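You operate a simulated robot arm through the tools that you are given. There is no shell and no other tool. Be economical: measure what you need, move in short steps, check, and stop when the job is done.

You are at the controls of a simulated robot arm. One attempt, no reset.

Task
Put one of the yellow felt scraps from the open end of the steel bench on the orange sheet there. Fetch the grey felt pad and set it in the white card tray. Put the 150 black-ended cage from the top of the bench with the turntable on the top of the grey cart and the 105 black-ended cage on the shelf under the bench with the turntable. Put the steel shoe from the top of the long bench on the top of the low grey chest. Do these in any order.

The check looks at the end state, three seconds after you hand in, the way a careful person would. Anything else that was tipped, shoved, dropped, spilled or broken makes it a failure. Flat cloth is picked up by pressing the open fingertips on it (5 to 10 N) and closing them slowly along it; thin cloth reads only 2 to 8 mm in the jaws.

Robot
A 7-joint arm with a two-finger parallel gripper on a trunk, on a base that drives. Base frame: it is fixed to the floor where the robot stands at the start and does not move with it; the origin is under the middle of the robot, x ahead of it, y to its left, z up; the surface under the hand at the start is at about z = 720. Units: mm, degrees, N and s.
With the tool pointing down near the work surface it reaches from about 520 to 960 mm from the robot's upright axis, wherever it stands. Its first joint turns from -166.0 to 166.0 degrees. Places, roughly: black-ended cage [5000, -3000, 750]; grey felt pad (9x6x2 cm) [2300, -2600, 300]; orange sheet (22x22x1 cm) [1000, 300, 700]; shelf under the bench with the turntable [5000, -2900, 200]; steel shoe [8250, -3000, 1000]; top of the grey cart (40x21 cm) [7300, 660, 820]; top of the low grey chest [6100, -3000, 300]; white card tray (24x19x4 cm) [1000, 100, 200]; yellow felt scrap (8x4x2 cm) [600, -100, 700]. Payload 3.91 kg.
The TCP is the grasp point between the finger pads, 30 mm short of the fingertips. In the tool frame z runs along the fingers and y along their closing line. The gripper opens to 110 mm. The fingers are 20 mm wide and 10 mm thick; the gripper's body (48 by 112 mm) begins 55 mm behind the TCP.
Orientation is that of the tool frame in the base frame, as a unit quaternion [x, y, z, w]. With the fingers straight down and closing along the base's y, the tool's x points along the base's -x, its y along +y and its z along -z.

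Tools
- The arm moves only by the tool nudge_tool. Its argument "steps" is one flat list of numbers, 7 for each row, row after row: the shift along the tool's x, y, z in mm, then the turn, a rotation vector about the tool's x, y, z in degrees, then the closure in counts, from 0 (fully open) to 255 (shut). In form: [tx, ty, tz, rx, ry, rz, claw, tx, ty, tz, rx, ry, rz, claw, ...]. A call has 1 to 8 rows; each row shifts and turns the commanded pose from where the row before left it, along the tool's axes as they then stand. A row lasts 0.2 s, in which the tool goes at most 50 mm and 8.6 degrees; a call with a longer step from one row to the next is refused whole, and so is a gripper value outside its range. A pose out of reach is approached as far as the arm can. The call stops where the force on the tool passes 40 N (or 10 N more than at its start, if that is more) or the arm is blocked; 0.2 s more then pass. The fingers move at their own pace (about 72 mm/s each) and stop on an object; they squeeze with about 40 N. The grip force told is the motor's: it shows also when the fingers shut on nothing. Time passes only in rows, and 0.2 s behind the last, so rows that do not move let the fingers close. The reply holds the time, the measured pose of the TCP, the force on the tool along the base axes, the opening and the grip force, in the units named above and with some noise, with the torque about the TCP (base axes, N m) and any sound that the robot's microphone picked up.
- Cameras (640 x 400 px; columns grow to the right, rows downward): "scene" is now at [245.2, 5.9, 1273.6]; the picture's right is [0.20, -0.98, 0.00], its down [-0.69, -0.14, -0.71] and it looks along [0.69, 0.14, -0.71] (base axes); focal length 250 px, centre (320, 200). "wrist" rides on the gripper at [72, 17, -103] in the tool frame; the picture's right is [-0.23, 0.97, 0.00], its down [-0.76, -0.18, -0.62] and it looks along [-0.61, -0.14, 0.78] (tool axes); focal length 222 px, centre (320, 200). There is no depth. A picture from a camera that has moved, and an enlarged one, comes with that camera's place and axes in the base frame and with its lens. The place of the scene camera against the robot may be out by one fixed shift of up to 12 mm in any direction.
- grab_frame(camera): a new picture of that camera. The clock stands still meanwhile.
- slide_trunk(by): slides the trunk up (or, below 0, down) by that many mm; the arm and the scene camera ride with it, the base frame stays. It gives what a move gives, with no picture.
- drive_base(legs): drives the robot by 1 to 6 legs, each [ahead, left, turn to the left] in mm, mm and degrees, along the robot's own axes; the way and the turn of a leg run together, so that a leg with both is an arc; at most 1500 mm and 180 degrees a leg. The arm and the cameras ride along, it lands a little off, and it stops where it bumps. It gives what a move gives.
- turn_head(pan, tilt): turns the head with the scene camera to pan (to the left, within 86 degrees either way) and tilt (down, from -29 to 69), counted from straight ahead of the robot. It gives what a move gives.
- inspect(camera, box): a new picture of the part [left, top, right, bottom] of that camera's present view, enlarged. The clock stands still meanwhile.
- finish_job(): hands the job in; it is judged then, once.

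Work in short steps. Places have to be worked out from the pictures, the camera data and where the tool is seen: move nearer, look again, correct. Check each grasp and each placing, and mend what went wrong. You have 165 turns and 108 pictures in all, those below and enlarged ones among them. Open the gripper and draw the arm clear of the work before you hand the job in, unless the task says otherwise; then end with one line.

The tools are called after "Request:" as a command line: name --argument value ..., lists and objects as JSON in quotes. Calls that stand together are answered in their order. nudge_tool: Moves the arm, as the interface text tells. Its arguments: {"type":"object","properties":{"steps":{"type":"array","items":{"type":"number"}}},"required":["steps"]} The other tools are called the same way: slide_trunk (by) slides the trunk up or down; drive_base (legs) drives the base; turn_head (pan, tilt) turns the head that bears the scene camera; grab_frame (camera) takes a picture; inspect (camera, box) takes an enlarged picture of a part of a camera's view; finish_job () hands the job in.

At the start:

```text
time: 0.0
tool_pos: [663.9, 74.5, 935.1]
orientation: [0.0, 1.0, 0.0, -0.001]
contact_force: [0.3, 0.1, 0.9]
torque: [-0.02, 0.02, 0.0]
finger_gap: 110.0
gripper_force: 0.0
trunk travel left (down, up): [-475.0, 207.0]
robot x, y, heading: [2.6, 1.4, -0.1]
head pan, tilt: [11.6, 45.1]
```

scene: 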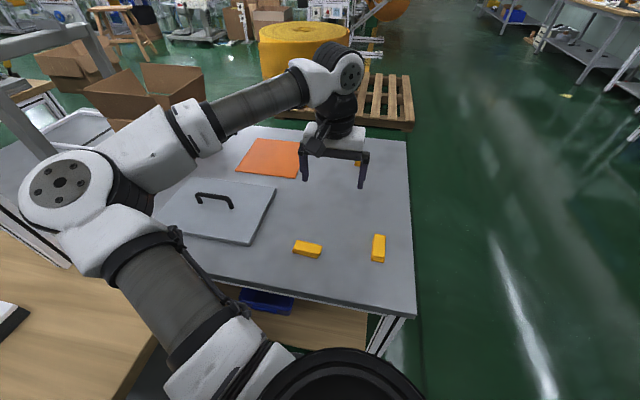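
wrist: 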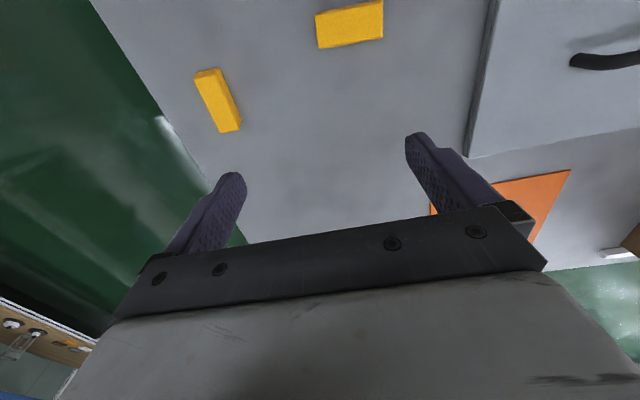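

Scrap B sits near (640, -51) with its long side along x, which suits the present closing line. I'll move above it and look.

Request:
nudge_tool --steps '[8, -42, 20, 0, 0, 0, 0, 8, -42, 30, 0, 0, 0, 0, 7, -42, 30, 0, 0, 0, 0]'

Request:
grab_frame --camera "wrist"

Request:
grab_frame --camera "scene"

```text
refused: row 2 steps farther than a row can; nothing moved
```

```text
105 pictures are left
camera wrist: at [589.8, 89.6, 1040.1], right [0.23, 0.97, 0.0], down [0.76, -0.18, 0.62], along [0.61, -0.14, -0.78], focal length 222 px, centre (320, 200)
```

wrist: 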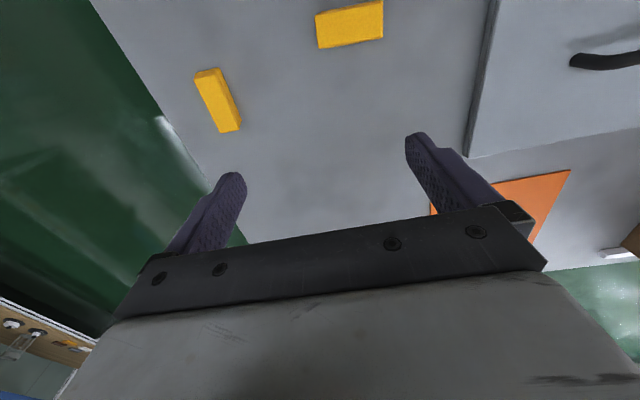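

```text
104 pictures are left
camera scene: at [245.2, 5.9, 1273.6], right [0.2, -0.98, 0.0], down [-0.69, -0.14, -0.71], along [0.69, 0.14, -0.71], focal length 250 px, centre (320, 200)
```

scene: 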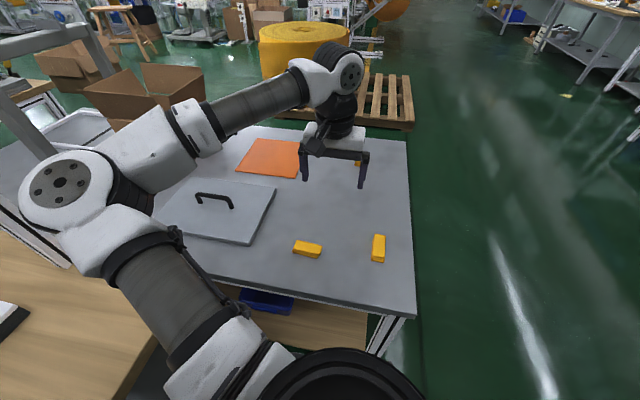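

The step norm was too large, so I'll use smaller rows: shift toward the scrap and descend to about z=830.

Request:
nudge_tool --steps '[6, -40, 20, 0, 0, 0, 0, 6, -40, 20, 0, 0, 0, 0, 6, -40, 20, 0, 0, 0, 0, 5, -5, 40, 0, 0, 0, 0, 0, 0, 0, 0, 0, 0, 0]'

Request:
grab_frame --camera "wrist"

```text
time: 1.2
tool_pos: [639.4, -53.0, 835.8]
orientation: [-0.001, 1.0, 0.0, 0.001]
contact_force: [-0.9, -0.2, -0.5]
torque: [-0.02, 0.01, 0.0]
finger_gap: 110.2
gripper_force: 0.0
trunk travel left (down, up): [-475.0, 207.0]
robot x, y, heading: [2.4, 1.3, -0.0]
head pan, tilt: [11.6, 45.1]
```

```text
103 pictures are left
camera wrist: at [566.6, -36.2, 939.4], right [0.23, 0.97, 0.0], down [0.76, -0.18, 0.62], along [0.61, -0.14, -0.78], focal length 222 px, centre (320, 200)
```

wrist: 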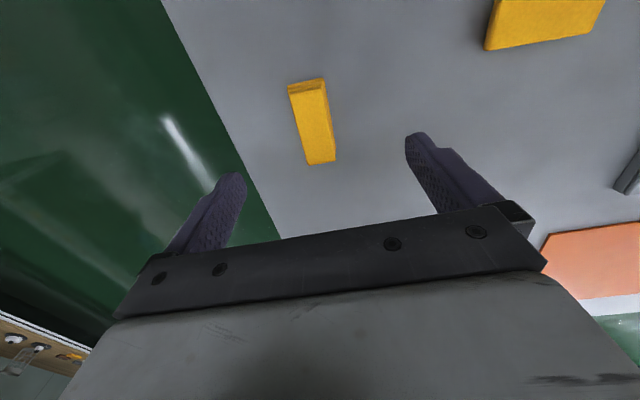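

The scrap centre is about (642, -57), nearly aligned. I'll shift -4 in y and descend gently to feel for the table.

Request:
nudge_tool --steps '[-2, -4, 40, 0, 0, 0, 0, 0, 0, 20, 0, 0, 0, 0, 0, 0, 10, 0, 0, 0, 0, 0, 0, 6, 0, 0, 0, 0, 0, 0, 5, 0, 0, 0, 0]'

Request:
grab_frame --camera "wrist"

```text
time: 2.4
tool_pos: [643.1, -55.9, 755.2]
orientation: [-0.001, 1.0, 0.0, 0.0]
contact_force: [0.2, 0.0, -0.3]
torque: [-0.03, -0.03, 0.01]
finger_gap: 110.1
gripper_force: 0.1
trunk travel left (down, up): [-475.0, 207.0]
robot x, y, heading: [-2.2, 1.7, -0.1]
head pan, tilt: [11.6, 45.1]
```

```text
102 pictures are left
camera wrist: at [569.3, -39.7, 859.3], right [0.23, 0.97, 0.0], down [0.76, -0.18, 0.62], along [0.61, -0.14, -0.78], focal length 222 px, centre (320, 200)
```

wrist: 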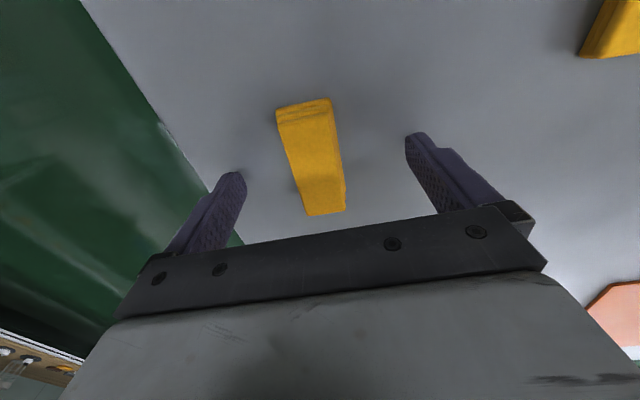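

The tips straddle the scrap. I'll go 5 mm lower and close slowly.

Request:
nudge_tool --steps '[0, 0, 3, 0, 0, 0, 0, 0, 0, 2, 0, 0, 0, 0, 0, 0, 0, 0, 0, 0, 100, 0, 0, 0, 0, 0, 0, 180, 0, 0, 0, 0, 0, 0, 180, 0, 0, 0, 0, 0, 0, 200]'

```text
time: 3.8
tool_pos: [642.8, -56.0, 751.1]
orientation: [0.0, 1.0, 0.0, 0.0]
contact_force: [0.1, -0.3, 0.8]
torque: [0.0, 0.04, -0.01]
finger_gap: 31.4
gripper_force: 40.4
trunk travel left (down, up): [-475.0, 207.0]
robot x, y, heading: [4.5, 0.5, 0.1]
head pan, tilt: [11.6, 45.1]
```

Gripped at 31 mm. I'll lift and carry toward the near part of the orange sheet.

Request:
nudge_tool --steps '[0, 0, -40, 0, 0, 0, 200, 0, 0, -40, 0, 0, 0, 200, -28, 34, -6, 0, 0, 0, 200, -28, 34, 0, 0, 0, 0, 200, -28, 34, 0, 0, 0, 0, 200, -28, 34, 0, 0, 0, 0, 200, -28, 34, 0, 0, 0, 0, 200, -28, 34, 0, 0, 0, 0, 200]'

Request:
nudge_tool --steps '[-28, 34, 0, 0, 0, 0, 200, -28, 34, 0, 0, 0, 0, 200, -28, 34, 0, 0, 0, 0, 200, 0, 0, 0, 0, 0, 0, 200]'

Request:
grab_frame --camera "wrist"

Request:
grab_frame --camera "scene"

```text
time: 5.6
tool_pos: [809.9, 148.9, 834.9]
orientation: [0.001, 1.0, -0.001, 0.0]
contact_force: [0.0, -1.1, 0.3]
torque: [-0.01, 0.01, 0.0]
finger_gap: 31.0
gripper_force: 39.6
trunk travel left (down, up): [-475.0, 207.0]
robot x, y, heading: [3.4, -2.3, 0.1]
head pan, tilt: [11.6, 45.1]
```

```text
time: 6.6
tool_pos: [865.2, 216.5, 835.2]
orientation: [0.0, 1.0, -0.001, 0.0]
contact_force: [-0.2, 0.1, 0.3]
torque: [0.0, -0.01, 0.02]
finger_gap: 31.0
gripper_force: 40.0
out of reach, approached as far as the arm can: row 3
trunk travel left (down, up): [-475.0, 207.0]
robot x, y, heading: [-0.2, 0.2, 0.2]
head pan, tilt: [11.6, 45.1]
```

```text
101 pictures are left
camera wrist: at [792.9, 232.5, 939.3], right [0.23, 0.97, 0.0], down [0.76, -0.18, 0.62], along [0.61, -0.14, -0.78], focal length 222 px, centre (320, 200)
```

wrist: 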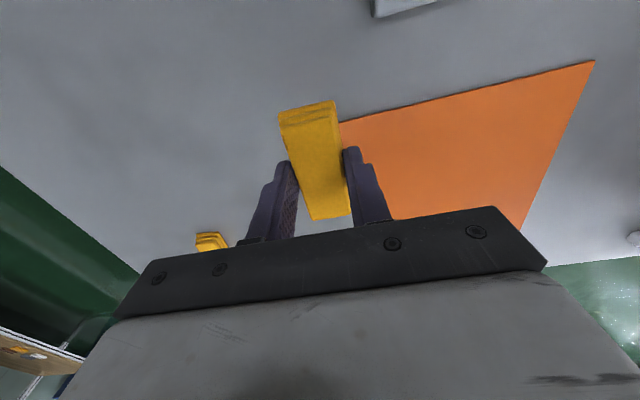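

```text
100 pictures are left
camera scene: at [245.2, 5.9, 1273.6], right [0.2, -0.98, 0.0], down [-0.69, -0.14, -0.71], along [0.69, 0.14, -0.71], focal length 250 px, centre (320, 200)
```

scene: 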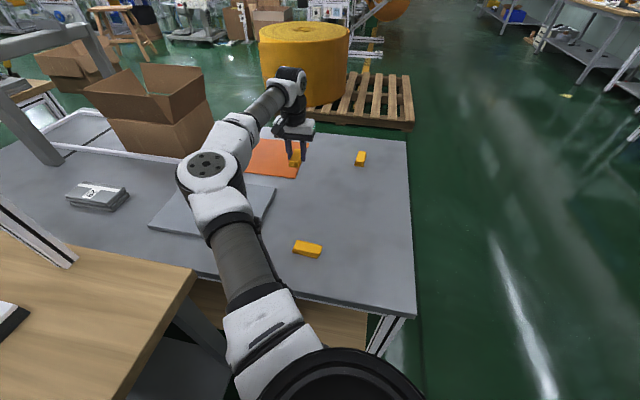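

Sheet spans x≈872–1092, y≈235–450; I need to get closer. I'll drive ahead 80 mm (bench edge is at about x=485).

Request:
drive_base --legs '[[80, 0, 0]]'

```text
time: 7.7
tool_pos: [946.2, 216.2, 835.4]
orientation: [0.001, 1.0, -0.001, 0.001]
contact_force: [0.5, -0.1, -0.2]
torque: [-0.02, 0.0, -0.03]
finger_gap: 31.4
gripper_force: 40.0
trunk travel left (down, up): [-475.0, 207.0]
robot x, y, heading: [81.6, 2.3, 0.2]
head pan, tilt: [11.6, 45.1]
```

Now move 94 mm in +y and go down to just above the sheet.

Request:
nudge_tool --steps '[0, 47, 0, 0, 0, 0, 200, 0, 47, 0, 0, 0, 0, 200, 0, 0, 40, 0, 0, 0, 200, 0, 0, 25, 0, 0, 0, 200, 0, 0, 8, 0, 0, 0, 200, 0, 0, 4, 0, 0, 0, 200, 0, 0, 3, 0, 0, 0, 200]'

Request:
grab_frame --camera "wrist"

```text
time: 9.3
tool_pos: [945.6, 229.8, 755.5]
orientation: [0.001, 1.0, 0.0, 0.0]
contact_force: [0.4, -0.5, 0.5]
torque: [0.02, -0.01, 0.01]
finger_gap: 31.2
gripper_force: 39.8
out of reach, approached as far as the arm can: row 1, 2
trunk travel left (down, up): [-475.0, 207.0]
robot x, y, heading: [78.9, 0.4, 0.0]
head pan, tilt: [11.6, 45.1]
```

```text
99 pictures are left
camera wrist: at [872.5, 245.4, 859.0], right [0.23, 0.97, 0.0], down [0.76, -0.18, 0.62], along [0.61, -0.14, -0.78], focal length 222 px, centre (320, 200)
```

wrist: 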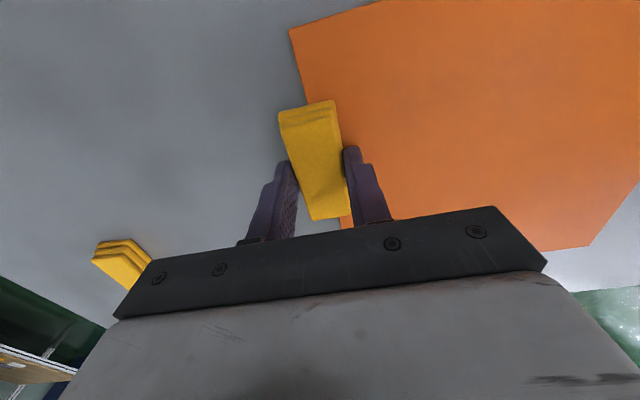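

Reach is limiting; I'll lift 30 mm, drive ahead 60 mm more, then go left.

Request:
nudge_tool --steps '[0, 0, -40, 0, 0, 0, 200]'

Request:
drive_base --legs '[[60, 0, 0]]'

Request:
nudge_tool --steps '[45, 20, 0, 0, 0, 0, 200, 20, 40, 0, 0, 0, 0, 200, 0, 30, 0, 0, 0, 0, 200, 0, 0, 0, 0, 0, 0, 200]'

Request:
grab_frame --camera "wrist"

```text
time: 9.7
tool_pos: [943.0, 229.3, 795.0]
orientation: [-0.001, 1.0, 0.001, 0.0]
contact_force: [0.5, 0.0, -0.5]
torque: [0.0, -0.03, 0.02]
finger_gap: 31.0
gripper_force: 40.0
trunk travel left (down, up): [-475.0, 207.0]
robot x, y, heading: [81.5, 0.9, 0.0]
head pan, tilt: [11.6, 45.1]
```

```text
time: 10.6
tool_pos: [1004.3, 230.2, 794.3]
orientation: [0.001, 1.0, -0.001, 0.0]
contact_force: [1.1, 0.5, -0.5]
torque: [-0.03, 0.07, -0.05]
finger_gap: 31.1
gripper_force: 40.0
trunk travel left (down, up): [-475.0, 207.0]
robot x, y, heading: [144.3, 0.6, -0.1]
head pan, tilt: [11.6, 45.1]
```

```text
time: 11.6
tool_pos: [936.8, 291.0, 794.3]
orientation: [0.0, 1.0, 0.001, 0.0]
contact_force: [1.2, 0.4, -0.2]
torque: [0.0, 0.01, -0.02]
finger_gap: 31.3
gripper_force: 40.3
out of reach, approached as far as the arm can: row 3
trunk travel left (down, up): [-475.0, 207.0]
robot x, y, heading: [140.0, -2.8, -0.1]
head pan, tilt: [11.6, 45.1]
```

```text
98 pictures are left
camera wrist: at [864.1, 305.9, 897.7], right [0.23, 0.97, 0.0], down [0.76, -0.18, 0.62], along [0.61, -0.14, -0.78], focal length 222 px, centre (320, 200)
```

wrist: 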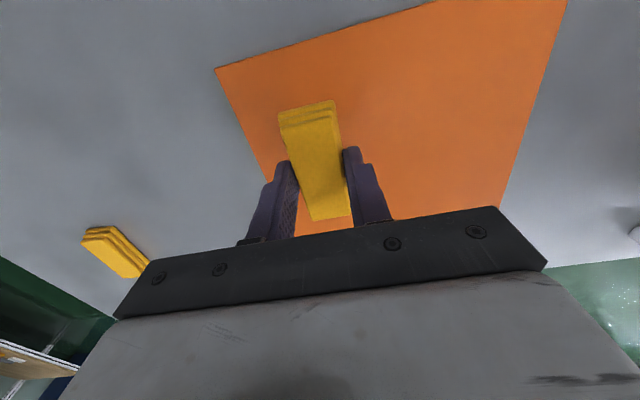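

The scrap at (937, 291) is wholly over the sheet. Descend gently, then release.

Request:
nudge_tool --steps '[0, 0, 25, 0, 0, 0, 200, 0, 0, 8, 0, 0, 0, 200, 0, 0, 4, 0, 0, 0, 200, 0, 0, 3, 0, 0, 0, 200, 0, 0, 0, 0, 0, 0, 200]'

```text
time: 12.8
tool_pos: [937.2, 289.5, 755.2]
orientation: [0.0, 1.0, 0.0, 0.001]
contact_force: [-0.4, 1.8, 5.3]
torque: [0.05, 0.04, 0.0]
finger_gap: 31.1
gripper_force: 39.6
trunk travel left (down, up): [-475.0, 207.0]
robot x, y, heading: [139.6, -0.6, -0.2]
head pan, tilt: [11.6, 45.1]
```

Contact of about 5 N: it is resting on the sheet. Open, rise and check.

Request:
nudge_tool --steps '[0, 0, 0, 0, 0, 0, 120, 0, 0, 0, 0, 0, 0, 80, 0, 0, -5, 0, 0, 0, 60, 0, 0, -40, 0, 0, 0, 60, 0, 0, -45, 0, 0, 0, 60, 0, 0, -45, 0, 0, 0, 60]'

Request:
grab_frame --camera "wrist"

Request:
turn_head --pan 0 --tilt 60

Request:
grab_frame --camera "scene"

```text
time: 14.2
tool_pos: [938.6, 290.3, 819.9]
orientation: [-0.002, 1.0, 0.0, 0.0]
contact_force: [0.1, -0.4, 0.6]
torque: [0.01, -0.04, 0.02]
finger_gap: 84.3
gripper_force: 0.1
out of reach, approached as far as the arm can: row 5, 6
trunk travel left (down, up): [-475.0, 207.0]
robot x, y, heading: [135.2, -2.4, 0.3]
head pan, tilt: [11.6, 45.1]
```

```text
97 pictures are left
camera wrist: at [865.9, 305.9, 924.3], right [0.22, 0.97, 0.0], down [0.76, -0.17, 0.62], along [0.61, -0.14, -0.78], focal length 222 px, centre (320, 200)
```

wrist: 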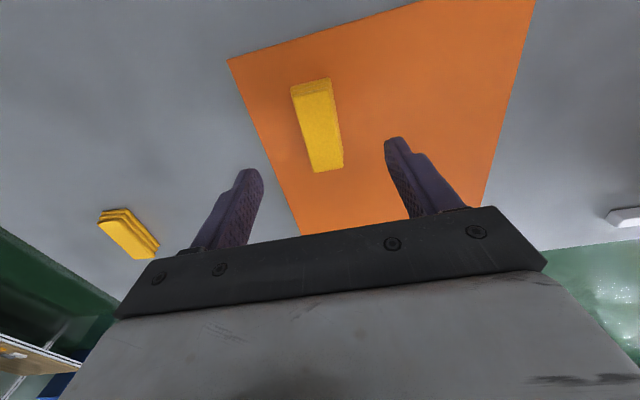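

```text
time: 15.0
tool_pos: [938.4, 289.8, 821.0]
orientation: [-0.001, 1.0, 0.0, 0.0]
contact_force: [-0.6, -0.4, -0.1]
torque: [-0.01, 0.01, -0.03]
finger_gap: 83.9
gripper_force: 0.0
trunk travel left (down, up): [-475.0, 207.0]
robot x, y, heading: [142.1, 0.1, 0.1]
head pan, tilt: [0.0, 60.0]
```

```text
96 pictures are left
camera scene: at [372.2, -10.4, 1254.4], right [0.0, -1.0, 0.0], down [-0.87, 0.0, -0.5], along [0.5, 0.0, -0.87], focal length 250 px, centre (320, 200)
```

scene: 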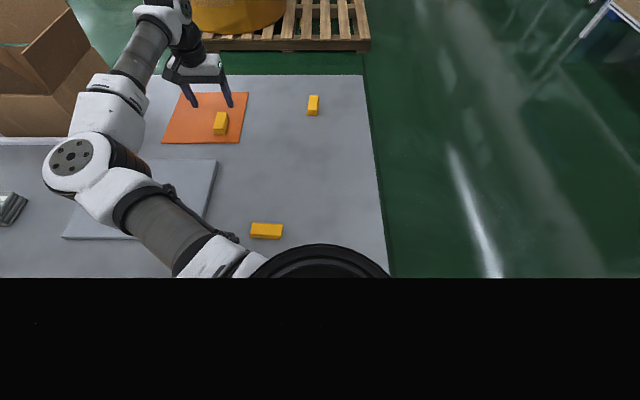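

The scrap is on the sheet. I'll retract the arm high and close to the body, then back off and look around.

Request:
nudge_tool --steps '[35, -34, -8, 0, 0, 0, 60, 35, -34, -8, 0, 0, 0, 60, 33, -33, -16, 0, 0, 0, 60, 30, -33, -20, 0, 0, 0, 60, 28, -33, -24, 0, 0, 0, 60, 25, -33, -24, 0, 0, 0, 60, 25, -33, -24, 0, 0, 0, 60, 20, -33, -24, 0, 0, 0, 60]'

Request:
drive_base --legs '[[-350, 0, 0]]'

Request:
turn_head --pan -50 --tilt 15

Request:
grab_frame --camera "scene"

```text
time: 16.8
tool_pos: [707.1, 23.4, 969.7]
orientation: [0.0, 1.0, 0.0, 0.0]
contact_force: [0.4, -0.1, -0.2]
torque: [-0.04, 0.03, 0.01]
finger_gap: 84.4
gripper_force: 0.1
trunk travel left (down, up): [-475.0, 207.0]
robot x, y, heading: [137.4, -2.2, 0.1]
head pan, tilt: [0.0, 60.0]
```

```text
time: 19.1
tool_pos: [360.7, 25.4, 970.2]
orientation: [-0.001, 1.0, 0.0, 0.0]
contact_force: [-0.5, -1.1, 0.7]
torque: [0.02, -0.02, 0.04]
finger_gap: 84.2
gripper_force: 0.0
trunk travel left (down, up): [-475.0, 207.0]
robot x, y, heading: [-204.0, 0.0, 0.1]
head pan, tilt: [0.0, 60.0]
```

```text
time: 20.2
tool_pos: [360.5, 25.3, 968.9]
orientation: [-0.002, 1.0, 0.0, 0.001]
contact_force: [-0.1, 0.3, 0.6]
torque: [-0.01, -0.03, 0.0]
finger_gap: 84.4
gripper_force: 0.0
trunk travel left (down, up): [-475.0, 207.0]
robot x, y, heading: [-206.2, -2.0, 0.2]
head pan, tilt: [-50.0, 15.0]
```

```text
95 pictures are left
camera scene: at [20.1, -81.7, 1320.6], right [-0.76, -0.65, 0.0], down [-0.17, 0.2, -0.97], along [0.62, -0.74, -0.26], focal length 250 px, centre (320, 200)
```

scene: 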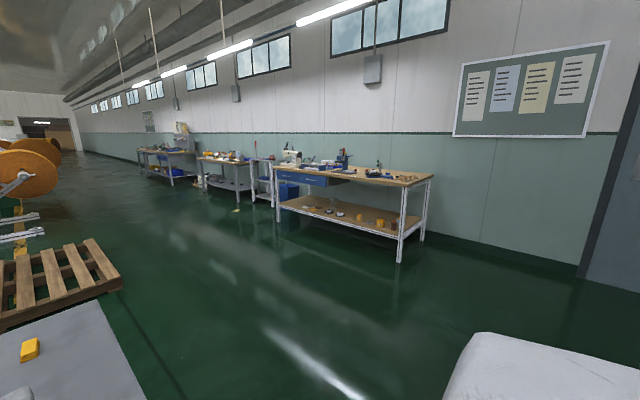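

The nearest wooden bench has a lower shelf where the grey pad should be. I'll enlarge it.

Request:
inspect --camera "scene" --box '[250, 130, 450, 270]'

Request:
inspect --camera "scene" --box '[120, 110, 290, 220]'

```text
2.86 times, centred on (350, 200) of scene
camera zoom: at [20.1, -81.7, 1320.6], right [-0.76, -0.65, 0.0], down [-0.17, 0.2, -0.97], along [0.62, -0.74, -0.26], focal length 715 px, centre (234, 200)
```

zoom: 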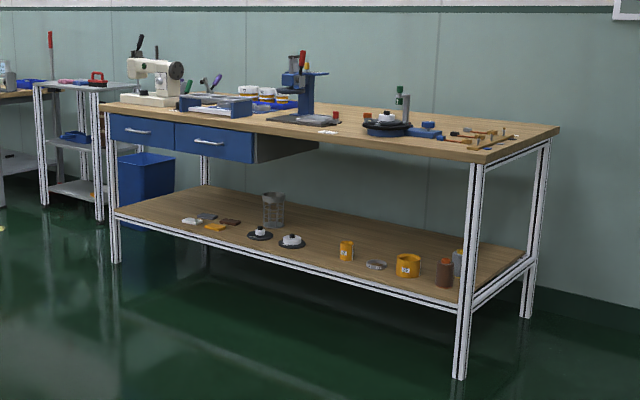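

```text
3.64 times, centred on (205, 165) of scene
camera zoom: at [20.1, -81.7, 1320.6], right [-0.76, -0.65, 0.0], down [-0.17, 0.2, -0.97], along [0.62, -0.74, -0.26], focal length 910 px, centre (738, 327)
```

zoom: 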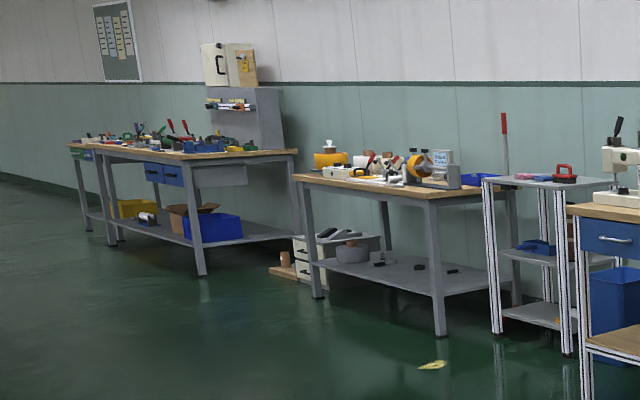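

The grey pad is on the first bench's lower shelf near (2355, -2650). Before driving right, I'll check the floor on my right.

Request:
turn_head --pan -86 --tilt 30

Request:
grab_frame --camera "scene"

```text
time: 21.2
tool_pos: [361.2, 24.6, 969.5]
orientation: [-0.002, 1.0, 0.0, 0.0]
contact_force: [0.6, 0.9, 0.9]
torque: [0.0, -0.02, -0.01]
finger_gap: 84.4
gripper_force: 0.0
trunk travel left (down, up): [-475.0, 207.0]
robot x, y, heading: [-206.3, 1.1, 0.4]
head pan, tilt: [-85.9, 30.0]
```

```text
92 pictures are left
camera scene: at [-33.5, -100.6, 1296.5], right [-1.0, -0.08, 0.0], down [-0.04, 0.5, -0.87], along [0.07, -0.86, -0.5], focal length 250 px, centre (320, 200)
```

scene: 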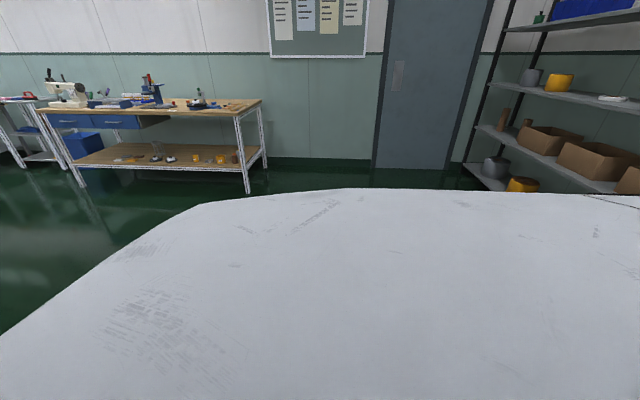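

That's my own trunk; floor to the right is clear. Drive right, ahead along the aisle, and turn to face the bench at around (2355, -1550).

Request:
drive_base --legs '[[0, -1300, 0], [1300, 0, 0], [1260, 0, 0], [0, -250, 0], [0, 0, -90]]'

Request:
turn_head --pan 0 --tilt 40

Request:
grab_frame --camera "scene"

```text
time: 49.6
tool_pos: [2337.2, -2156.0, 968.9]
orientation: [0.718, 0.696, 0.001, 0.001]
contact_force: [-0.4, 0.3, -1.2]
torque: [0.02, 0.02, -0.03]
finger_gap: 84.1
gripper_force: 0.0
trunk travel left (down, up): [-475.0, 207.0]
robot x, y, heading: [2327.7, -1586.9, -91.6]
head pan, tilt: [-85.9, 30.0]
```

```text
time: 51.2
tool_pos: [2337.4, -2155.8, 969.1]
orientation: [0.716, 0.698, 0.001, -0.001]
contact_force: [0.2, 0.2, -0.1]
torque: [-0.02, -0.02, 0.0]
finger_gap: 84.5
gripper_force: 0.1
trunk travel left (down, up): [-475.0, 207.0]
robot x, y, heading: [2330.6, -1592.2, -91.6]
head pan, tilt: [0.0, 40.0]
```

```text
91 pictures are left
camera scene: at [2318.2, -1853.9, 1281.1], right [-1.0, 0.03, 0.0], down [0.02, 0.64, -0.77], along [-0.02, -0.77, -0.64], focal length 250 px, centre (320, 200)
```

scene: 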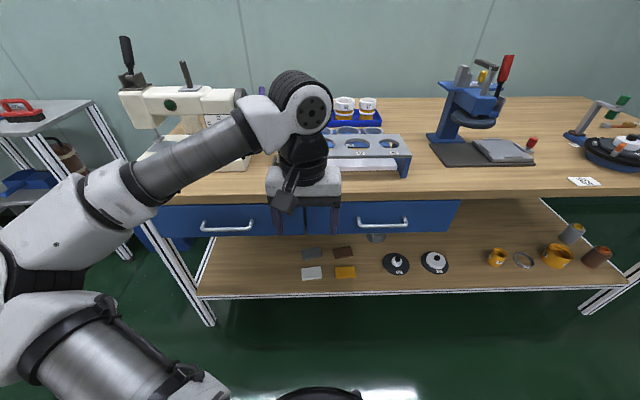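

Grey pad is the left one of the back row, near (2333, -2650, ~275), with shelf about z=261, drawer bottoms at about 657 and bench front at about y=-2430. I'll lower the trunk and tilt the tool 40° forward.

Request:
slide_trunk --by -440

Request:
nudge_tool --steps '[0, 0, 0, 0, -8, 0, 0, 0, 0, 0, 0, -8, 0, 0, 0, 0, 0, 0, -8, 0, 0, 0, 0, 0, 0, -8, 0, 0, 0, 0, 0, 0, -8, 0, 0]'

Request:
turn_head --pan 0 --tilt 35

Request:
grab_frame --camera "scene"

Request:
grab_frame --camera "wrist"

```text
refused: -440 is not a number from -400 to 400
```

```text
time: 52.4
tool_pos: [2337.9, -2168.9, 979.9]
orientation: [0.674, 0.655, -0.245, 0.238]
contact_force: [0.2, 0.0, -0.2]
torque: [0.0, -0.03, -0.02]
finger_gap: 109.8
gripper_force: 0.1
out of reach, approached as far as the arm can: row 5
trunk travel left (down, up): [-475.0, 207.0]
robot x, y, heading: [2331.2, -1591.2, -91.3]
head pan, tilt: [0.0, 40.0]
```

```text
time: 53.1
tool_pos: [2339.3, -2168.5, 979.7]
orientation: [0.674, 0.655, -0.244, 0.237]
contact_force: [-0.5, -0.1, -0.3]
torque: [-0.04, 0.01, 0.0]
finger_gap: 110.1
gripper_force: 0.1
trunk travel left (down, up): [-475.0, 207.0]
robot x, y, heading: [2332.6, -1587.5, -91.9]
head pan, tilt: [0.0, 35.0]
```

```text
90 pictures are left
camera scene: at [2318.2, -1856.9, 1288.6], right [-1.0, 0.03, 0.0], down [0.02, 0.57, -0.82], along [-0.02, -0.82, -0.57], focal length 250 px, centre (320, 200)
```

scene: 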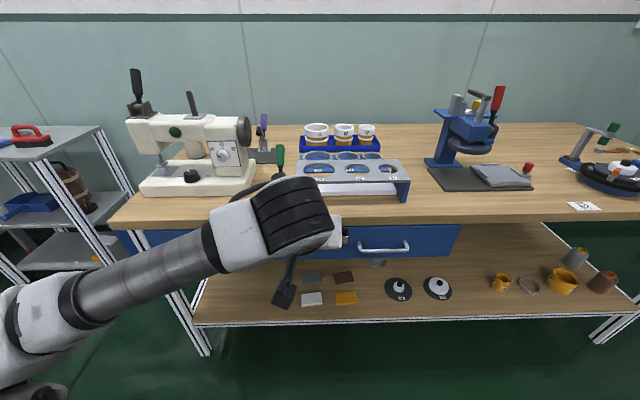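

```text
89 pictures are left
camera wrist: at [2359.1, -2047.6, 1012.5], right [0.97, -0.2, 0.14], down [-0.18, -0.18, 0.97], along [-0.17, -0.96, -0.21], focal length 222 px, centre (320, 200)
```

wrist: 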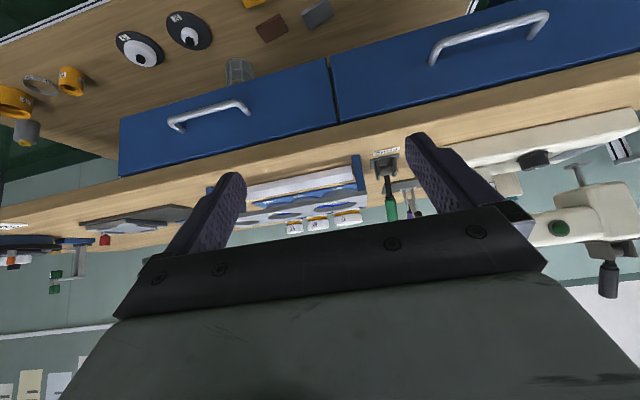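

Tilt achieved. Lower the trunk by 400 and look.

Request:
slide_trunk --by -400

Request:
turn_head --pan 0 --tilt 30

Request:
grab_frame --camera "scene"

Request:
grab_frame --camera "wrist"

```text
time: 56.9
tool_pos: [2339.2, -2169.7, 578.3]
orientation: [0.674, 0.655, -0.245, 0.238]
contact_force: [0.8, 0.6, -0.6]
torque: [-0.04, 0.02, 0.01]
finger_gap: 110.0
gripper_force: 0.1
trunk travel left (down, up): [-75.0, 607.0]
robot x, y, heading: [2331.7, -1585.7, -91.4]
head pan, tilt: [0.0, 35.0]
```

```text
time: 57.6
tool_pos: [2338.3, -2168.0, 580.7]
orientation: [0.674, 0.656, -0.244, 0.238]
contact_force: [0.3, 0.1, -0.1]
torque: [0.0, -0.03, -0.04]
finger_gap: 109.9
gripper_force: 0.0
trunk travel left (down, up): [-75.0, 607.0]
robot x, y, heading: [2331.0, -1590.1, -91.5]
head pan, tilt: [0.0, 30.0]
```

```text
88 pictures are left
camera scene: at [2318.1, -1859.3, 896.4], right [-1.0, 0.03, 0.0], down [0.01, 0.5, -0.87], along [-0.02, -0.87, -0.5], focal length 250 px, centre (320, 200)
```

scene: 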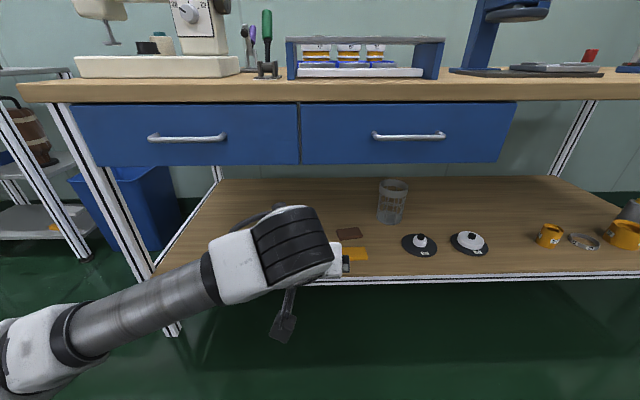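

```text
87 pictures are left
camera wrist: at [2359.1, -2047.7, 612.5], right [0.97, -0.2, 0.14], down [-0.18, -0.18, 0.97], along [-0.17, -0.96, -0.21], focal length 222 px, centre (320, 200)
```

wrist: 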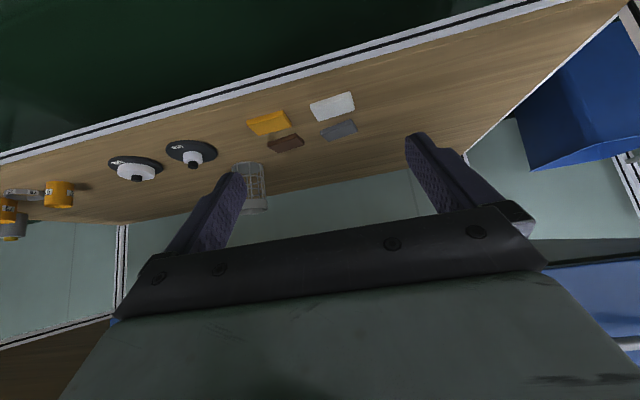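

Both cameras put the pad at about (2340, -2660). I'll lower in front of the bench before driving under the drawers.

Request:
slide_trunk --by -75

Request:
nudge_tool --steps '[25.7, 0, 30.6, 0, 0, 0, 0, 25.7, 0, 30.6, 0, 0, 0, 0, 25.7, 0, 30.6, 0, 0, 0, 0, 25.7, 0, 30.6, 0, 0, 0, 0, 0, 0, 0, 0, 0, 0, 0]'

Request:
grab_frame --camera "wrist"

```text
time: 58.9
tool_pos: [2338.8, -2166.7, 576.5]
orientation: [0.674, 0.654, -0.247, 0.24]
contact_force: [0.4, -0.3, 0.4]
torque: [0.02, 0.0, 0.0]
finger_gap: 109.9
gripper_force: 0.0
trunk travel left (down, up): [-67.0, 616.0]
robot x, y, heading: [2330.2, -1588.7, -91.6]
head pan, tilt: [0.0, 30.0]
stopped: the arm was blocked; the commanded pose is now the measured one
```

```text
time: 60.1
tool_pos: [2346.4, -2228.7, 450.4]
orientation: [0.675, 0.652, -0.243, 0.244]
contact_force: [0.4, -0.1, 0.0]
torque: [0.01, 0.05, -0.01]
finger_gap: 109.8
gripper_force: 0.1
out of reach, approached as far as the arm can: row 1, 2, 3, 4
trunk travel left (down, up): [-67.0, 616.0]
robot x, y, heading: [2328.3, -1586.4, -91.6]
head pan, tilt: [0.0, 30.0]
```

```text
86 pictures are left
camera wrist: at [2366.3, -2107.4, 481.4], right [0.97, -0.2, 0.16], down [-0.2, -0.17, 0.97], along [-0.17, -0.96, -0.2], focal length 222 px, centre (320, 200)
```

wrist: 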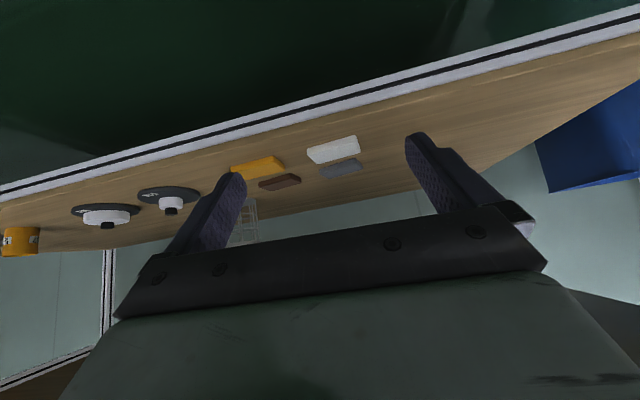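

The tilted pose close-in is at the reach limit; extend forward while lowering further.

Request:
nudge_tool --steps '[-3.7, 0, 42.3, 0, 0, 0, 0, -3.7, 0, 42.3, 0, 0, 0, 0, 25.7, 0, 30.6, 0, 0, 0, 0, 0, 0, 0, 0, 0, 0, 0]'

```text
time: 61.1
tool_pos: [2342.0, -2286.2, 342.7]
orientation: [0.674, 0.654, -0.245, 0.24]
contact_force: [0.3, 0.3, 0.4]
torque: [0.0, 0.03, 0.02]
finger_gap: 110.1
gripper_force: 0.0
trunk travel left (down, up): [-67.0, 616.0]
robot x, y, heading: [2325.5, -1587.6, -91.5]
head pan, tilt: [0.0, 30.0]
```

Now drive ahead 250 mm under the drawers and look.

Request:
drive_base --legs '[[250, 0, 0]]'

Request:
grab_frame --camera "wrist"

Request:
grab_frame --camera "scene"

```text
time: 62.9
tool_pos: [2332.8, -2538.0, 343.4]
orientation: [0.675, 0.653, -0.246, 0.239]
contact_force: [-0.7, 0.1, -1.0]
torque: [0.01, 0.01, -0.02]
finger_gap: 110.0
gripper_force: 0.1
trunk travel left (down, up): [-67.0, 616.0]
robot x, y, heading: [2324.5, -1840.0, -91.6]
head pan, tilt: [0.0, 30.0]
```

```text
85 pictures are left
camera wrist: at [2353.2, -2418.0, 375.8], right [0.97, -0.2, 0.15], down [-0.18, -0.17, 0.97], along [-0.17, -0.96, -0.21], focal length 222 px, centre (320, 200)
```

wrist: 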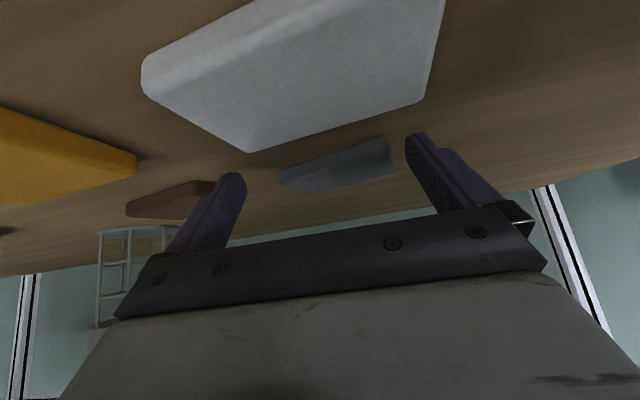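

```text
84 pictures are left
camera scene: at [2309.4, -2107.4, 891.4], right [-1.0, 0.03, 0.0], down [0.02, 0.5, -0.87], along [-0.03, -0.87, -0.5], focal length 250 px, centre (320, 200)
```

scene: 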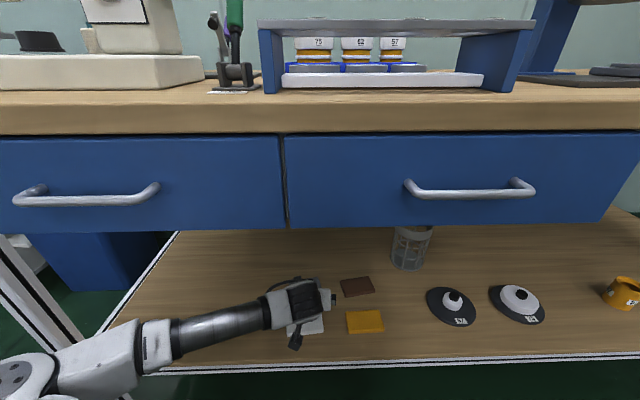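

The triangulated pad height is about z=300, y≈-2620. I'll enlarge the wrist view for its outline.

Request:
inspect --camera "wrist" --box '[240, 100, 440, 225]'

```text
3.20 times, centred on (340, 162) of wrist
camera zoom: at [2353.2, -2418.0, 375.8], right [0.97, -0.2, 0.15], down [-0.18, -0.17, 0.97], along [-0.17, -0.96, -0.21], focal length 711 px, centre (256, 320)
```

zoom: 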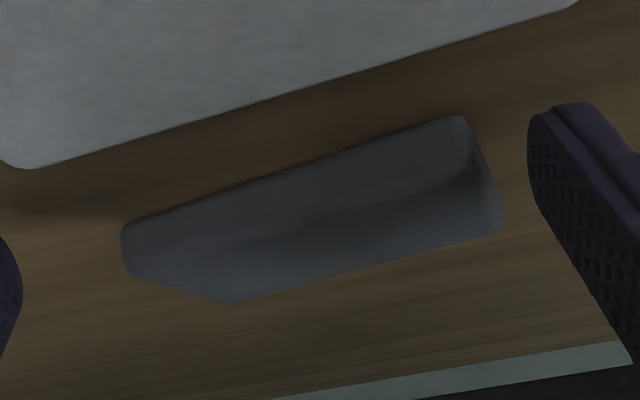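

Pad appears centred near (2343, -2600), shelf about z=305, turned about 12°. I'll rise 25 mm, yaw 13.5° and advance about 40 mm, then look again.

Request:
nudge_tool --steps '[-16, 0, -19.2, 0, 0, 0, 0, -4.8, 3, -5.7, -4.34, 0, -5.17, 0, 0, 3, 0, -4.34, 0, -5.17, 0, -15.3, 0, 12.9, 0, 0, 0, 0, 0, 0, 0, 0, 0, 0, 0]'

Request:
grab_frame --camera "wrist"

```text
time: 64.1
tool_pos: [2343.2, -2557.9, 378.1]
orientation: [0.593, 0.728, -0.217, 0.267]
contact_force: [-0.2, 0.5, 0.3]
torque: [0.03, 0.0, -0.01]
finger_gap: 109.9
gripper_force: 0.1
trunk travel left (down, up): [-67.0, 616.0]
robot x, y, heading: [2324.0, -1840.3, -92.0]
head pan, tilt: [0.0, 30.0]
```

```text
82 pictures are left
camera wrist: at [2334.5, -2435.6, 409.2], right [0.99, 0.03, 0.15], down [-0.14, -0.21, 0.97], along [0.06, -0.98, -0.21], focal length 222 px, centre (320, 200)
```

wrist: 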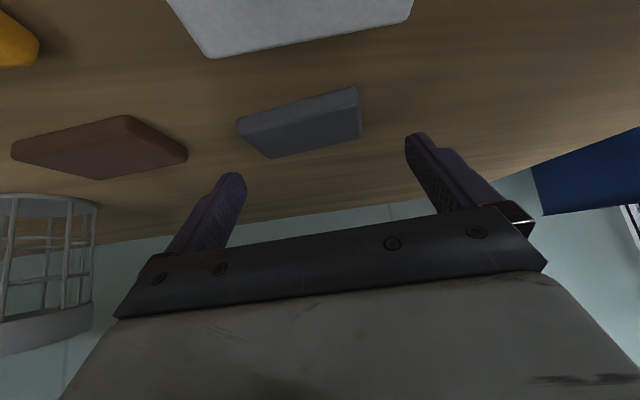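

Consistent: shelf z≈307, pad centre (2342, -2600), yaw matched. Shift laterally -9.6, forward 24, down 22, then check.

Request:
nudge_tool --steps '[-18.3, -9.6, 15.5, 0, 0, 0, 0, 14.2, 0, 16.8, 0, 0, 0, 0, 0, 0, 0, 0, 0, 0, 0]'

Request:
grab_frame --camera "wrist"

```text
time: 64.9
tool_pos: [2338.5, -2582.7, 353.3]
orientation: [0.594, 0.728, -0.216, 0.267]
contact_force: [1.4, -0.1, 0.2]
torque: [-0.02, -0.02, -0.03]
finger_gap: 109.8
gripper_force: 0.0
trunk travel left (down, up): [-67.0, 616.0]
robot x, y, heading: [2325.0, -1838.2, -91.7]
head pan, tilt: [0.0, 30.0]
```

```text
81 pictures are left
camera wrist: at [2329.9, -2461.1, 386.6], right [0.99, 0.03, 0.15], down [-0.14, -0.21, 0.97], along [0.06, -0.98, -0.21], focal length 222 px, centre (320, 200)
```

wrist: 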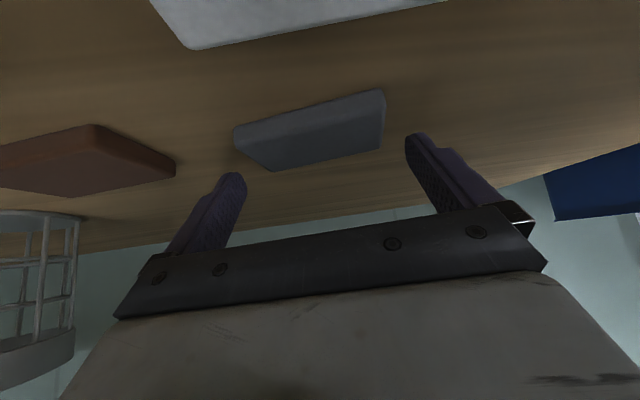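

Alignment confirmed. Lower about 16 mm feeling for the shelf.

Request:
nudge_tool --steps '[5.2, 0, 6.1, 0, 0, 0, 0, 3.2, 0, 3.8, 0, 0, 0, 0, 1.9, 0, 2.3, 0, 0, 0, 0, 0, 0, 0, 0, 0, 0, 0]'

```text
time: 65.9
tool_pos: [2340.0, -2583.6, 337.4]
orientation: [0.592, 0.728, -0.216, 0.269]
contact_force: [0.9, -0.4, -0.2]
torque: [0.0, -0.02, -0.02]
finger_gap: 110.1
gripper_force: 0.1
trunk travel left (down, up): [-67.0, 616.0]
robot x, y, heading: [2323.8, -1839.0, -91.7]
head pan, tilt: [0.0, 30.0]
```

Request:
nudge_tool --steps '[1.9, 0, 2.3, 0, 0, 0, 0, 1.9, 0, 2.3, 0, 0, 0, 0, 0, 0, 0, 0, 0, 0, 60, 0, 0, 0, 0, 0, 0, 110, 0, 0, 0, 0, 0, 0, 150, 0, 0, 0, 0, 0, 0, 150]'

Request:
grab_frame --camera "wrist"

```text
time: 66.4
tool_pos: [2337.2, -2584.9, 337.4]
orientation: [0.592, 0.727, -0.22, 0.27]
contact_force: [-3.0, 2.0, 8.4]
torque: [0.07, -0.4, 0.29]
finger_gap: 109.0
gripper_force: 0.1
trunk travel left (down, up): [-67.0, 616.0]
robot x, y, heading: [2325.7, -1839.7, -91.8]
head pan, tilt: [0.0, 30.0]
stopped in row 2: the force on the tool passed its limit at 48 N (the readings are from after the stop); the commanded pose is now the measured one
```

```text
80 pictures are left
camera wrist: at [2328.9, -2461.7, 368.7], right [0.99, 0.03, 0.15], down [-0.14, -0.2, 0.97], along [0.05, -0.98, -0.2], focal length 222 px, centre (320, 200)
```

wrist: 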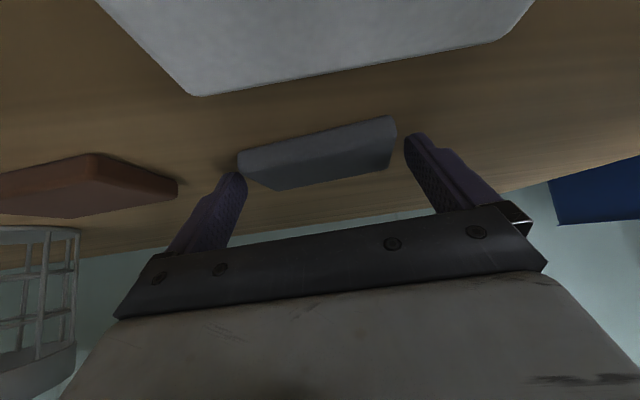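

Shelf contact found. Ease up 2 mm and close.

Request:
nudge_tool --steps '[-1.3, 0, -1.5, 0, 0, 0, 0, 0, 0, 0, 0, 0, 0, 40, 0, 0, 0, 0, 0, 0, 80, 0, 0, 0, 0, 0, 0, 130, 0, 0, 0, 0, 0, 0, 150, 0, 0, 0, 0, 0, 0, 150]'

Request:
grab_frame --camera "wrist"

```text
time: 67.8
tool_pos: [2336.1, -2583.1, 338.4]
orientation: [0.593, 0.727, -0.219, 0.268]
contact_force: [-0.3, -0.2, 0.3]
torque: [0.0, -0.02, 0.05]
finger_gap: 88.8
gripper_force: 40.1
trunk travel left (down, up): [-67.0, 616.0]
robot x, y, heading: [2322.6, -1837.0, -91.7]
head pan, tilt: [0.0, 30.0]
```

```text
79 pictures are left
camera wrist: at [2329.1, -2461.4, 370.0], right [0.99, 0.03, 0.15], down [-0.14, -0.21, 0.97], along [0.05, -0.98, -0.2], focal length 222 px, centre (320, 200)
```

wrist: 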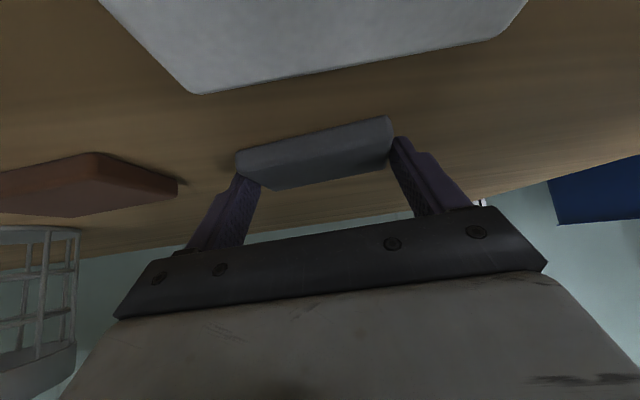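

Gripped (88.8 mm). Lift 35 mm and check, keeping command at 150.

Request:
nudge_tool --steps '[-12.9, 0, -15.3, 0, 0, 0, 160, -9.7, 0, -11.5, 0, 0, 0, 160, 0, 0, 0, 0, 0, 0, 160]'

Request:
grab_frame --camera "wrist"

```text
time: 68.6
tool_pos: [2335.7, -2583.8, 373.0]
orientation: [0.593, 0.727, -0.219, 0.268]
contact_force: [-0.5, 0.5, 0.4]
torque: [-0.01, 0.03, 0.0]
finger_gap: 89.0
gripper_force: 39.9
trunk travel left (down, up): [-67.0, 616.0]
robot x, y, heading: [2326.3, -1837.4, -91.7]
head pan, tilt: [0.0, 30.0]
```

```text
78 pictures are left
camera wrist: at [2328.4, -2462.0, 404.6], right [0.99, 0.03, 0.15], down [-0.14, -0.21, 0.97], along [0.05, -0.98, -0.2], focal length 222 px, centre (320, 200)
```

wrist: 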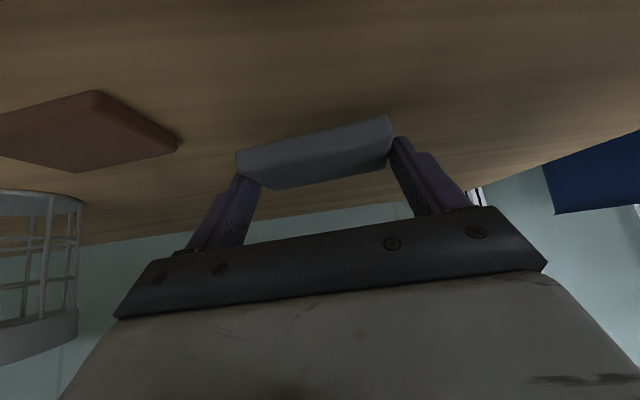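

Pad lifted cleanly. Back out, turn around, and go over to face the open end of the steel bench at about (1000, -1350).

Request:
drive_base --legs '[[-450, 0, 0], [0, 0, 91], [0, 0, 91], [0, 1325, 0]]'

Request:
grab_frame --camera "scene"

Request:
grab_frame --camera "wrist"

```text
time: 89.5
tool_pos: [964.8, -671.9, 371.5]
orientation: [0.739, -0.578, -0.272, -0.214]
contact_force: [0.0, 0.5, 0.7]
torque: [-0.01, -0.02, -0.03]
finger_gap: 88.8
gripper_force: 40.2
trunk travel left (down, up): [-67.0, 616.0]
robot x, y, heading: [1007.6, -1414.2, 91.1]
head pan, tilt: [0.0, 30.0]
```

```text
77 pictures are left
camera scene: at [1004.2, -1168.7, 891.4], right [1.0, 0.01, 0.0], down [0.01, -0.5, -0.87], along [-0.01, 0.87, -0.5], focal length 250 px, centre (320, 200)
```

scene: 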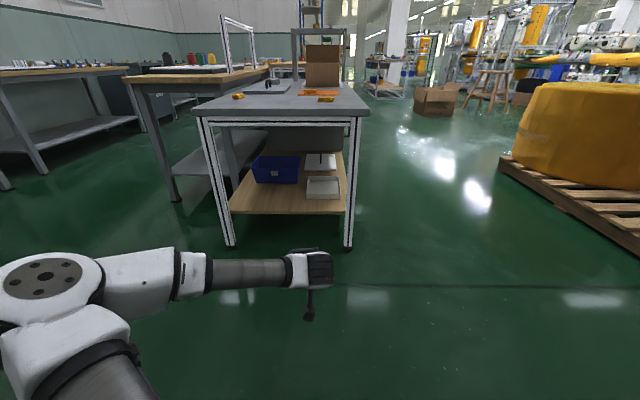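

```text
76 pictures are left
camera wrist: at [977.6, -795.4, 404.0], right [-0.99, -0.07, 0.15], down [0.13, 0.21, 0.97], along [-0.1, 0.97, -0.2], focal length 222 px, centre (320, 200)
```

wrist: 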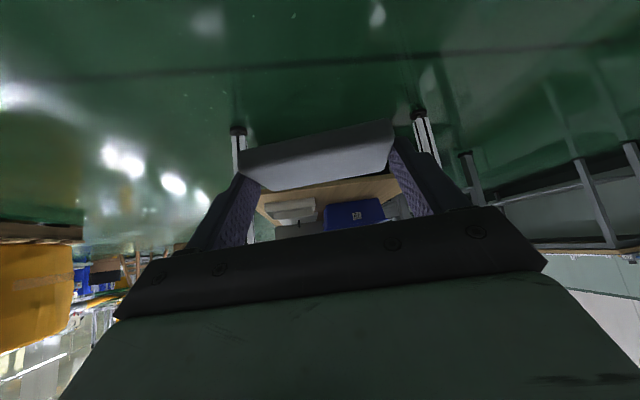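

Request:
inspect --camera "scene" --box '[190, 80, 390, 260]'

```text
2.22 times, centred on (290, 170) of scene
camera zoom: at [1004.2, -1168.7, 891.4], right [1.0, 0.01, 0.0], down [0.01, -0.5, -0.87], along [-0.01, 0.87, -0.5], focal length 556 px, centre (387, 267)
```

zoom: 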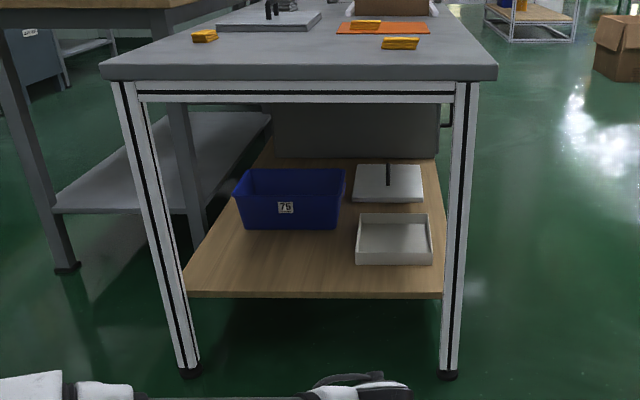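

Tray spans about x 914–1098, y -12–228, floor about z=233; bench clearance up to 650. I'll shift right ~58 mm and drive ahead in two parts, checking.

Request:
drive_base --legs '[[0, -58, 0], [560, 0, 0]]'

Request:
grab_frame --camera "scene"

Request:
grab_frame --camera "wrist"

```text
time: 93.4
tool_pos: [1002.1, -103.9, 372.8]
orientation: [0.744, -0.572, -0.274, -0.211]
contact_force: [0.4, -0.1, 0.3]
torque: [0.0, 0.02, 0.02]
finger_gap: 88.6
gripper_force: 39.9
trunk travel left (down, up): [-67.0, 616.0]
robot x, y, heading: [1059.9, -848.2, 91.2]
head pan, tilt: [0.0, 30.0]
```

```text
74 pictures are left
camera scene: at [1048.6, -600.6, 891.4], right [1.0, 0.03, 0.0], down [0.01, -0.5, -0.87], along [-0.02, 0.87, -0.5], focal length 250 px, centre (320, 200)
```

scene: 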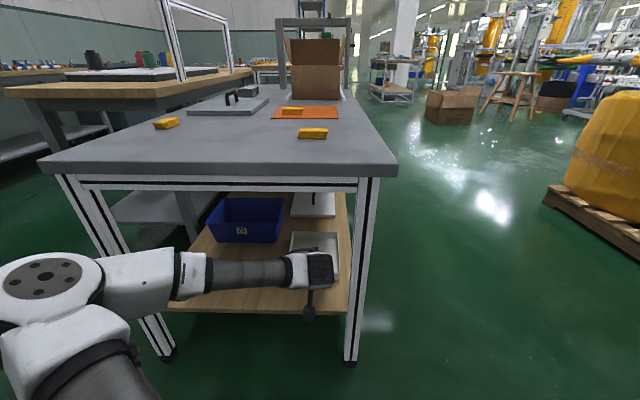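

```text
73 pictures are left
camera wrist: at [1017.2, -227.7, 404.1], right [-0.99, -0.08, 0.15], down [0.13, 0.21, 0.97], along [-0.11, 0.97, -0.2], focal length 222 px, centre (320, 200)
```

wrist: 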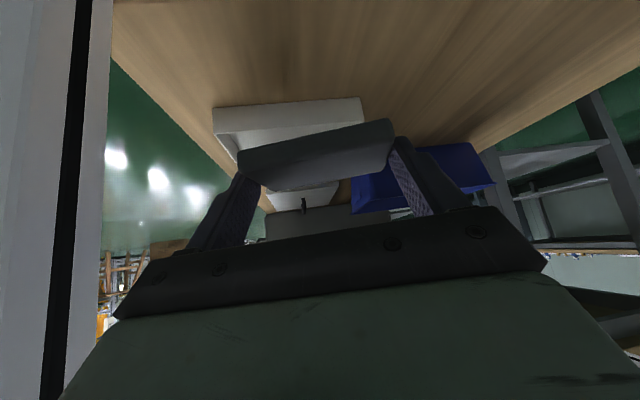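

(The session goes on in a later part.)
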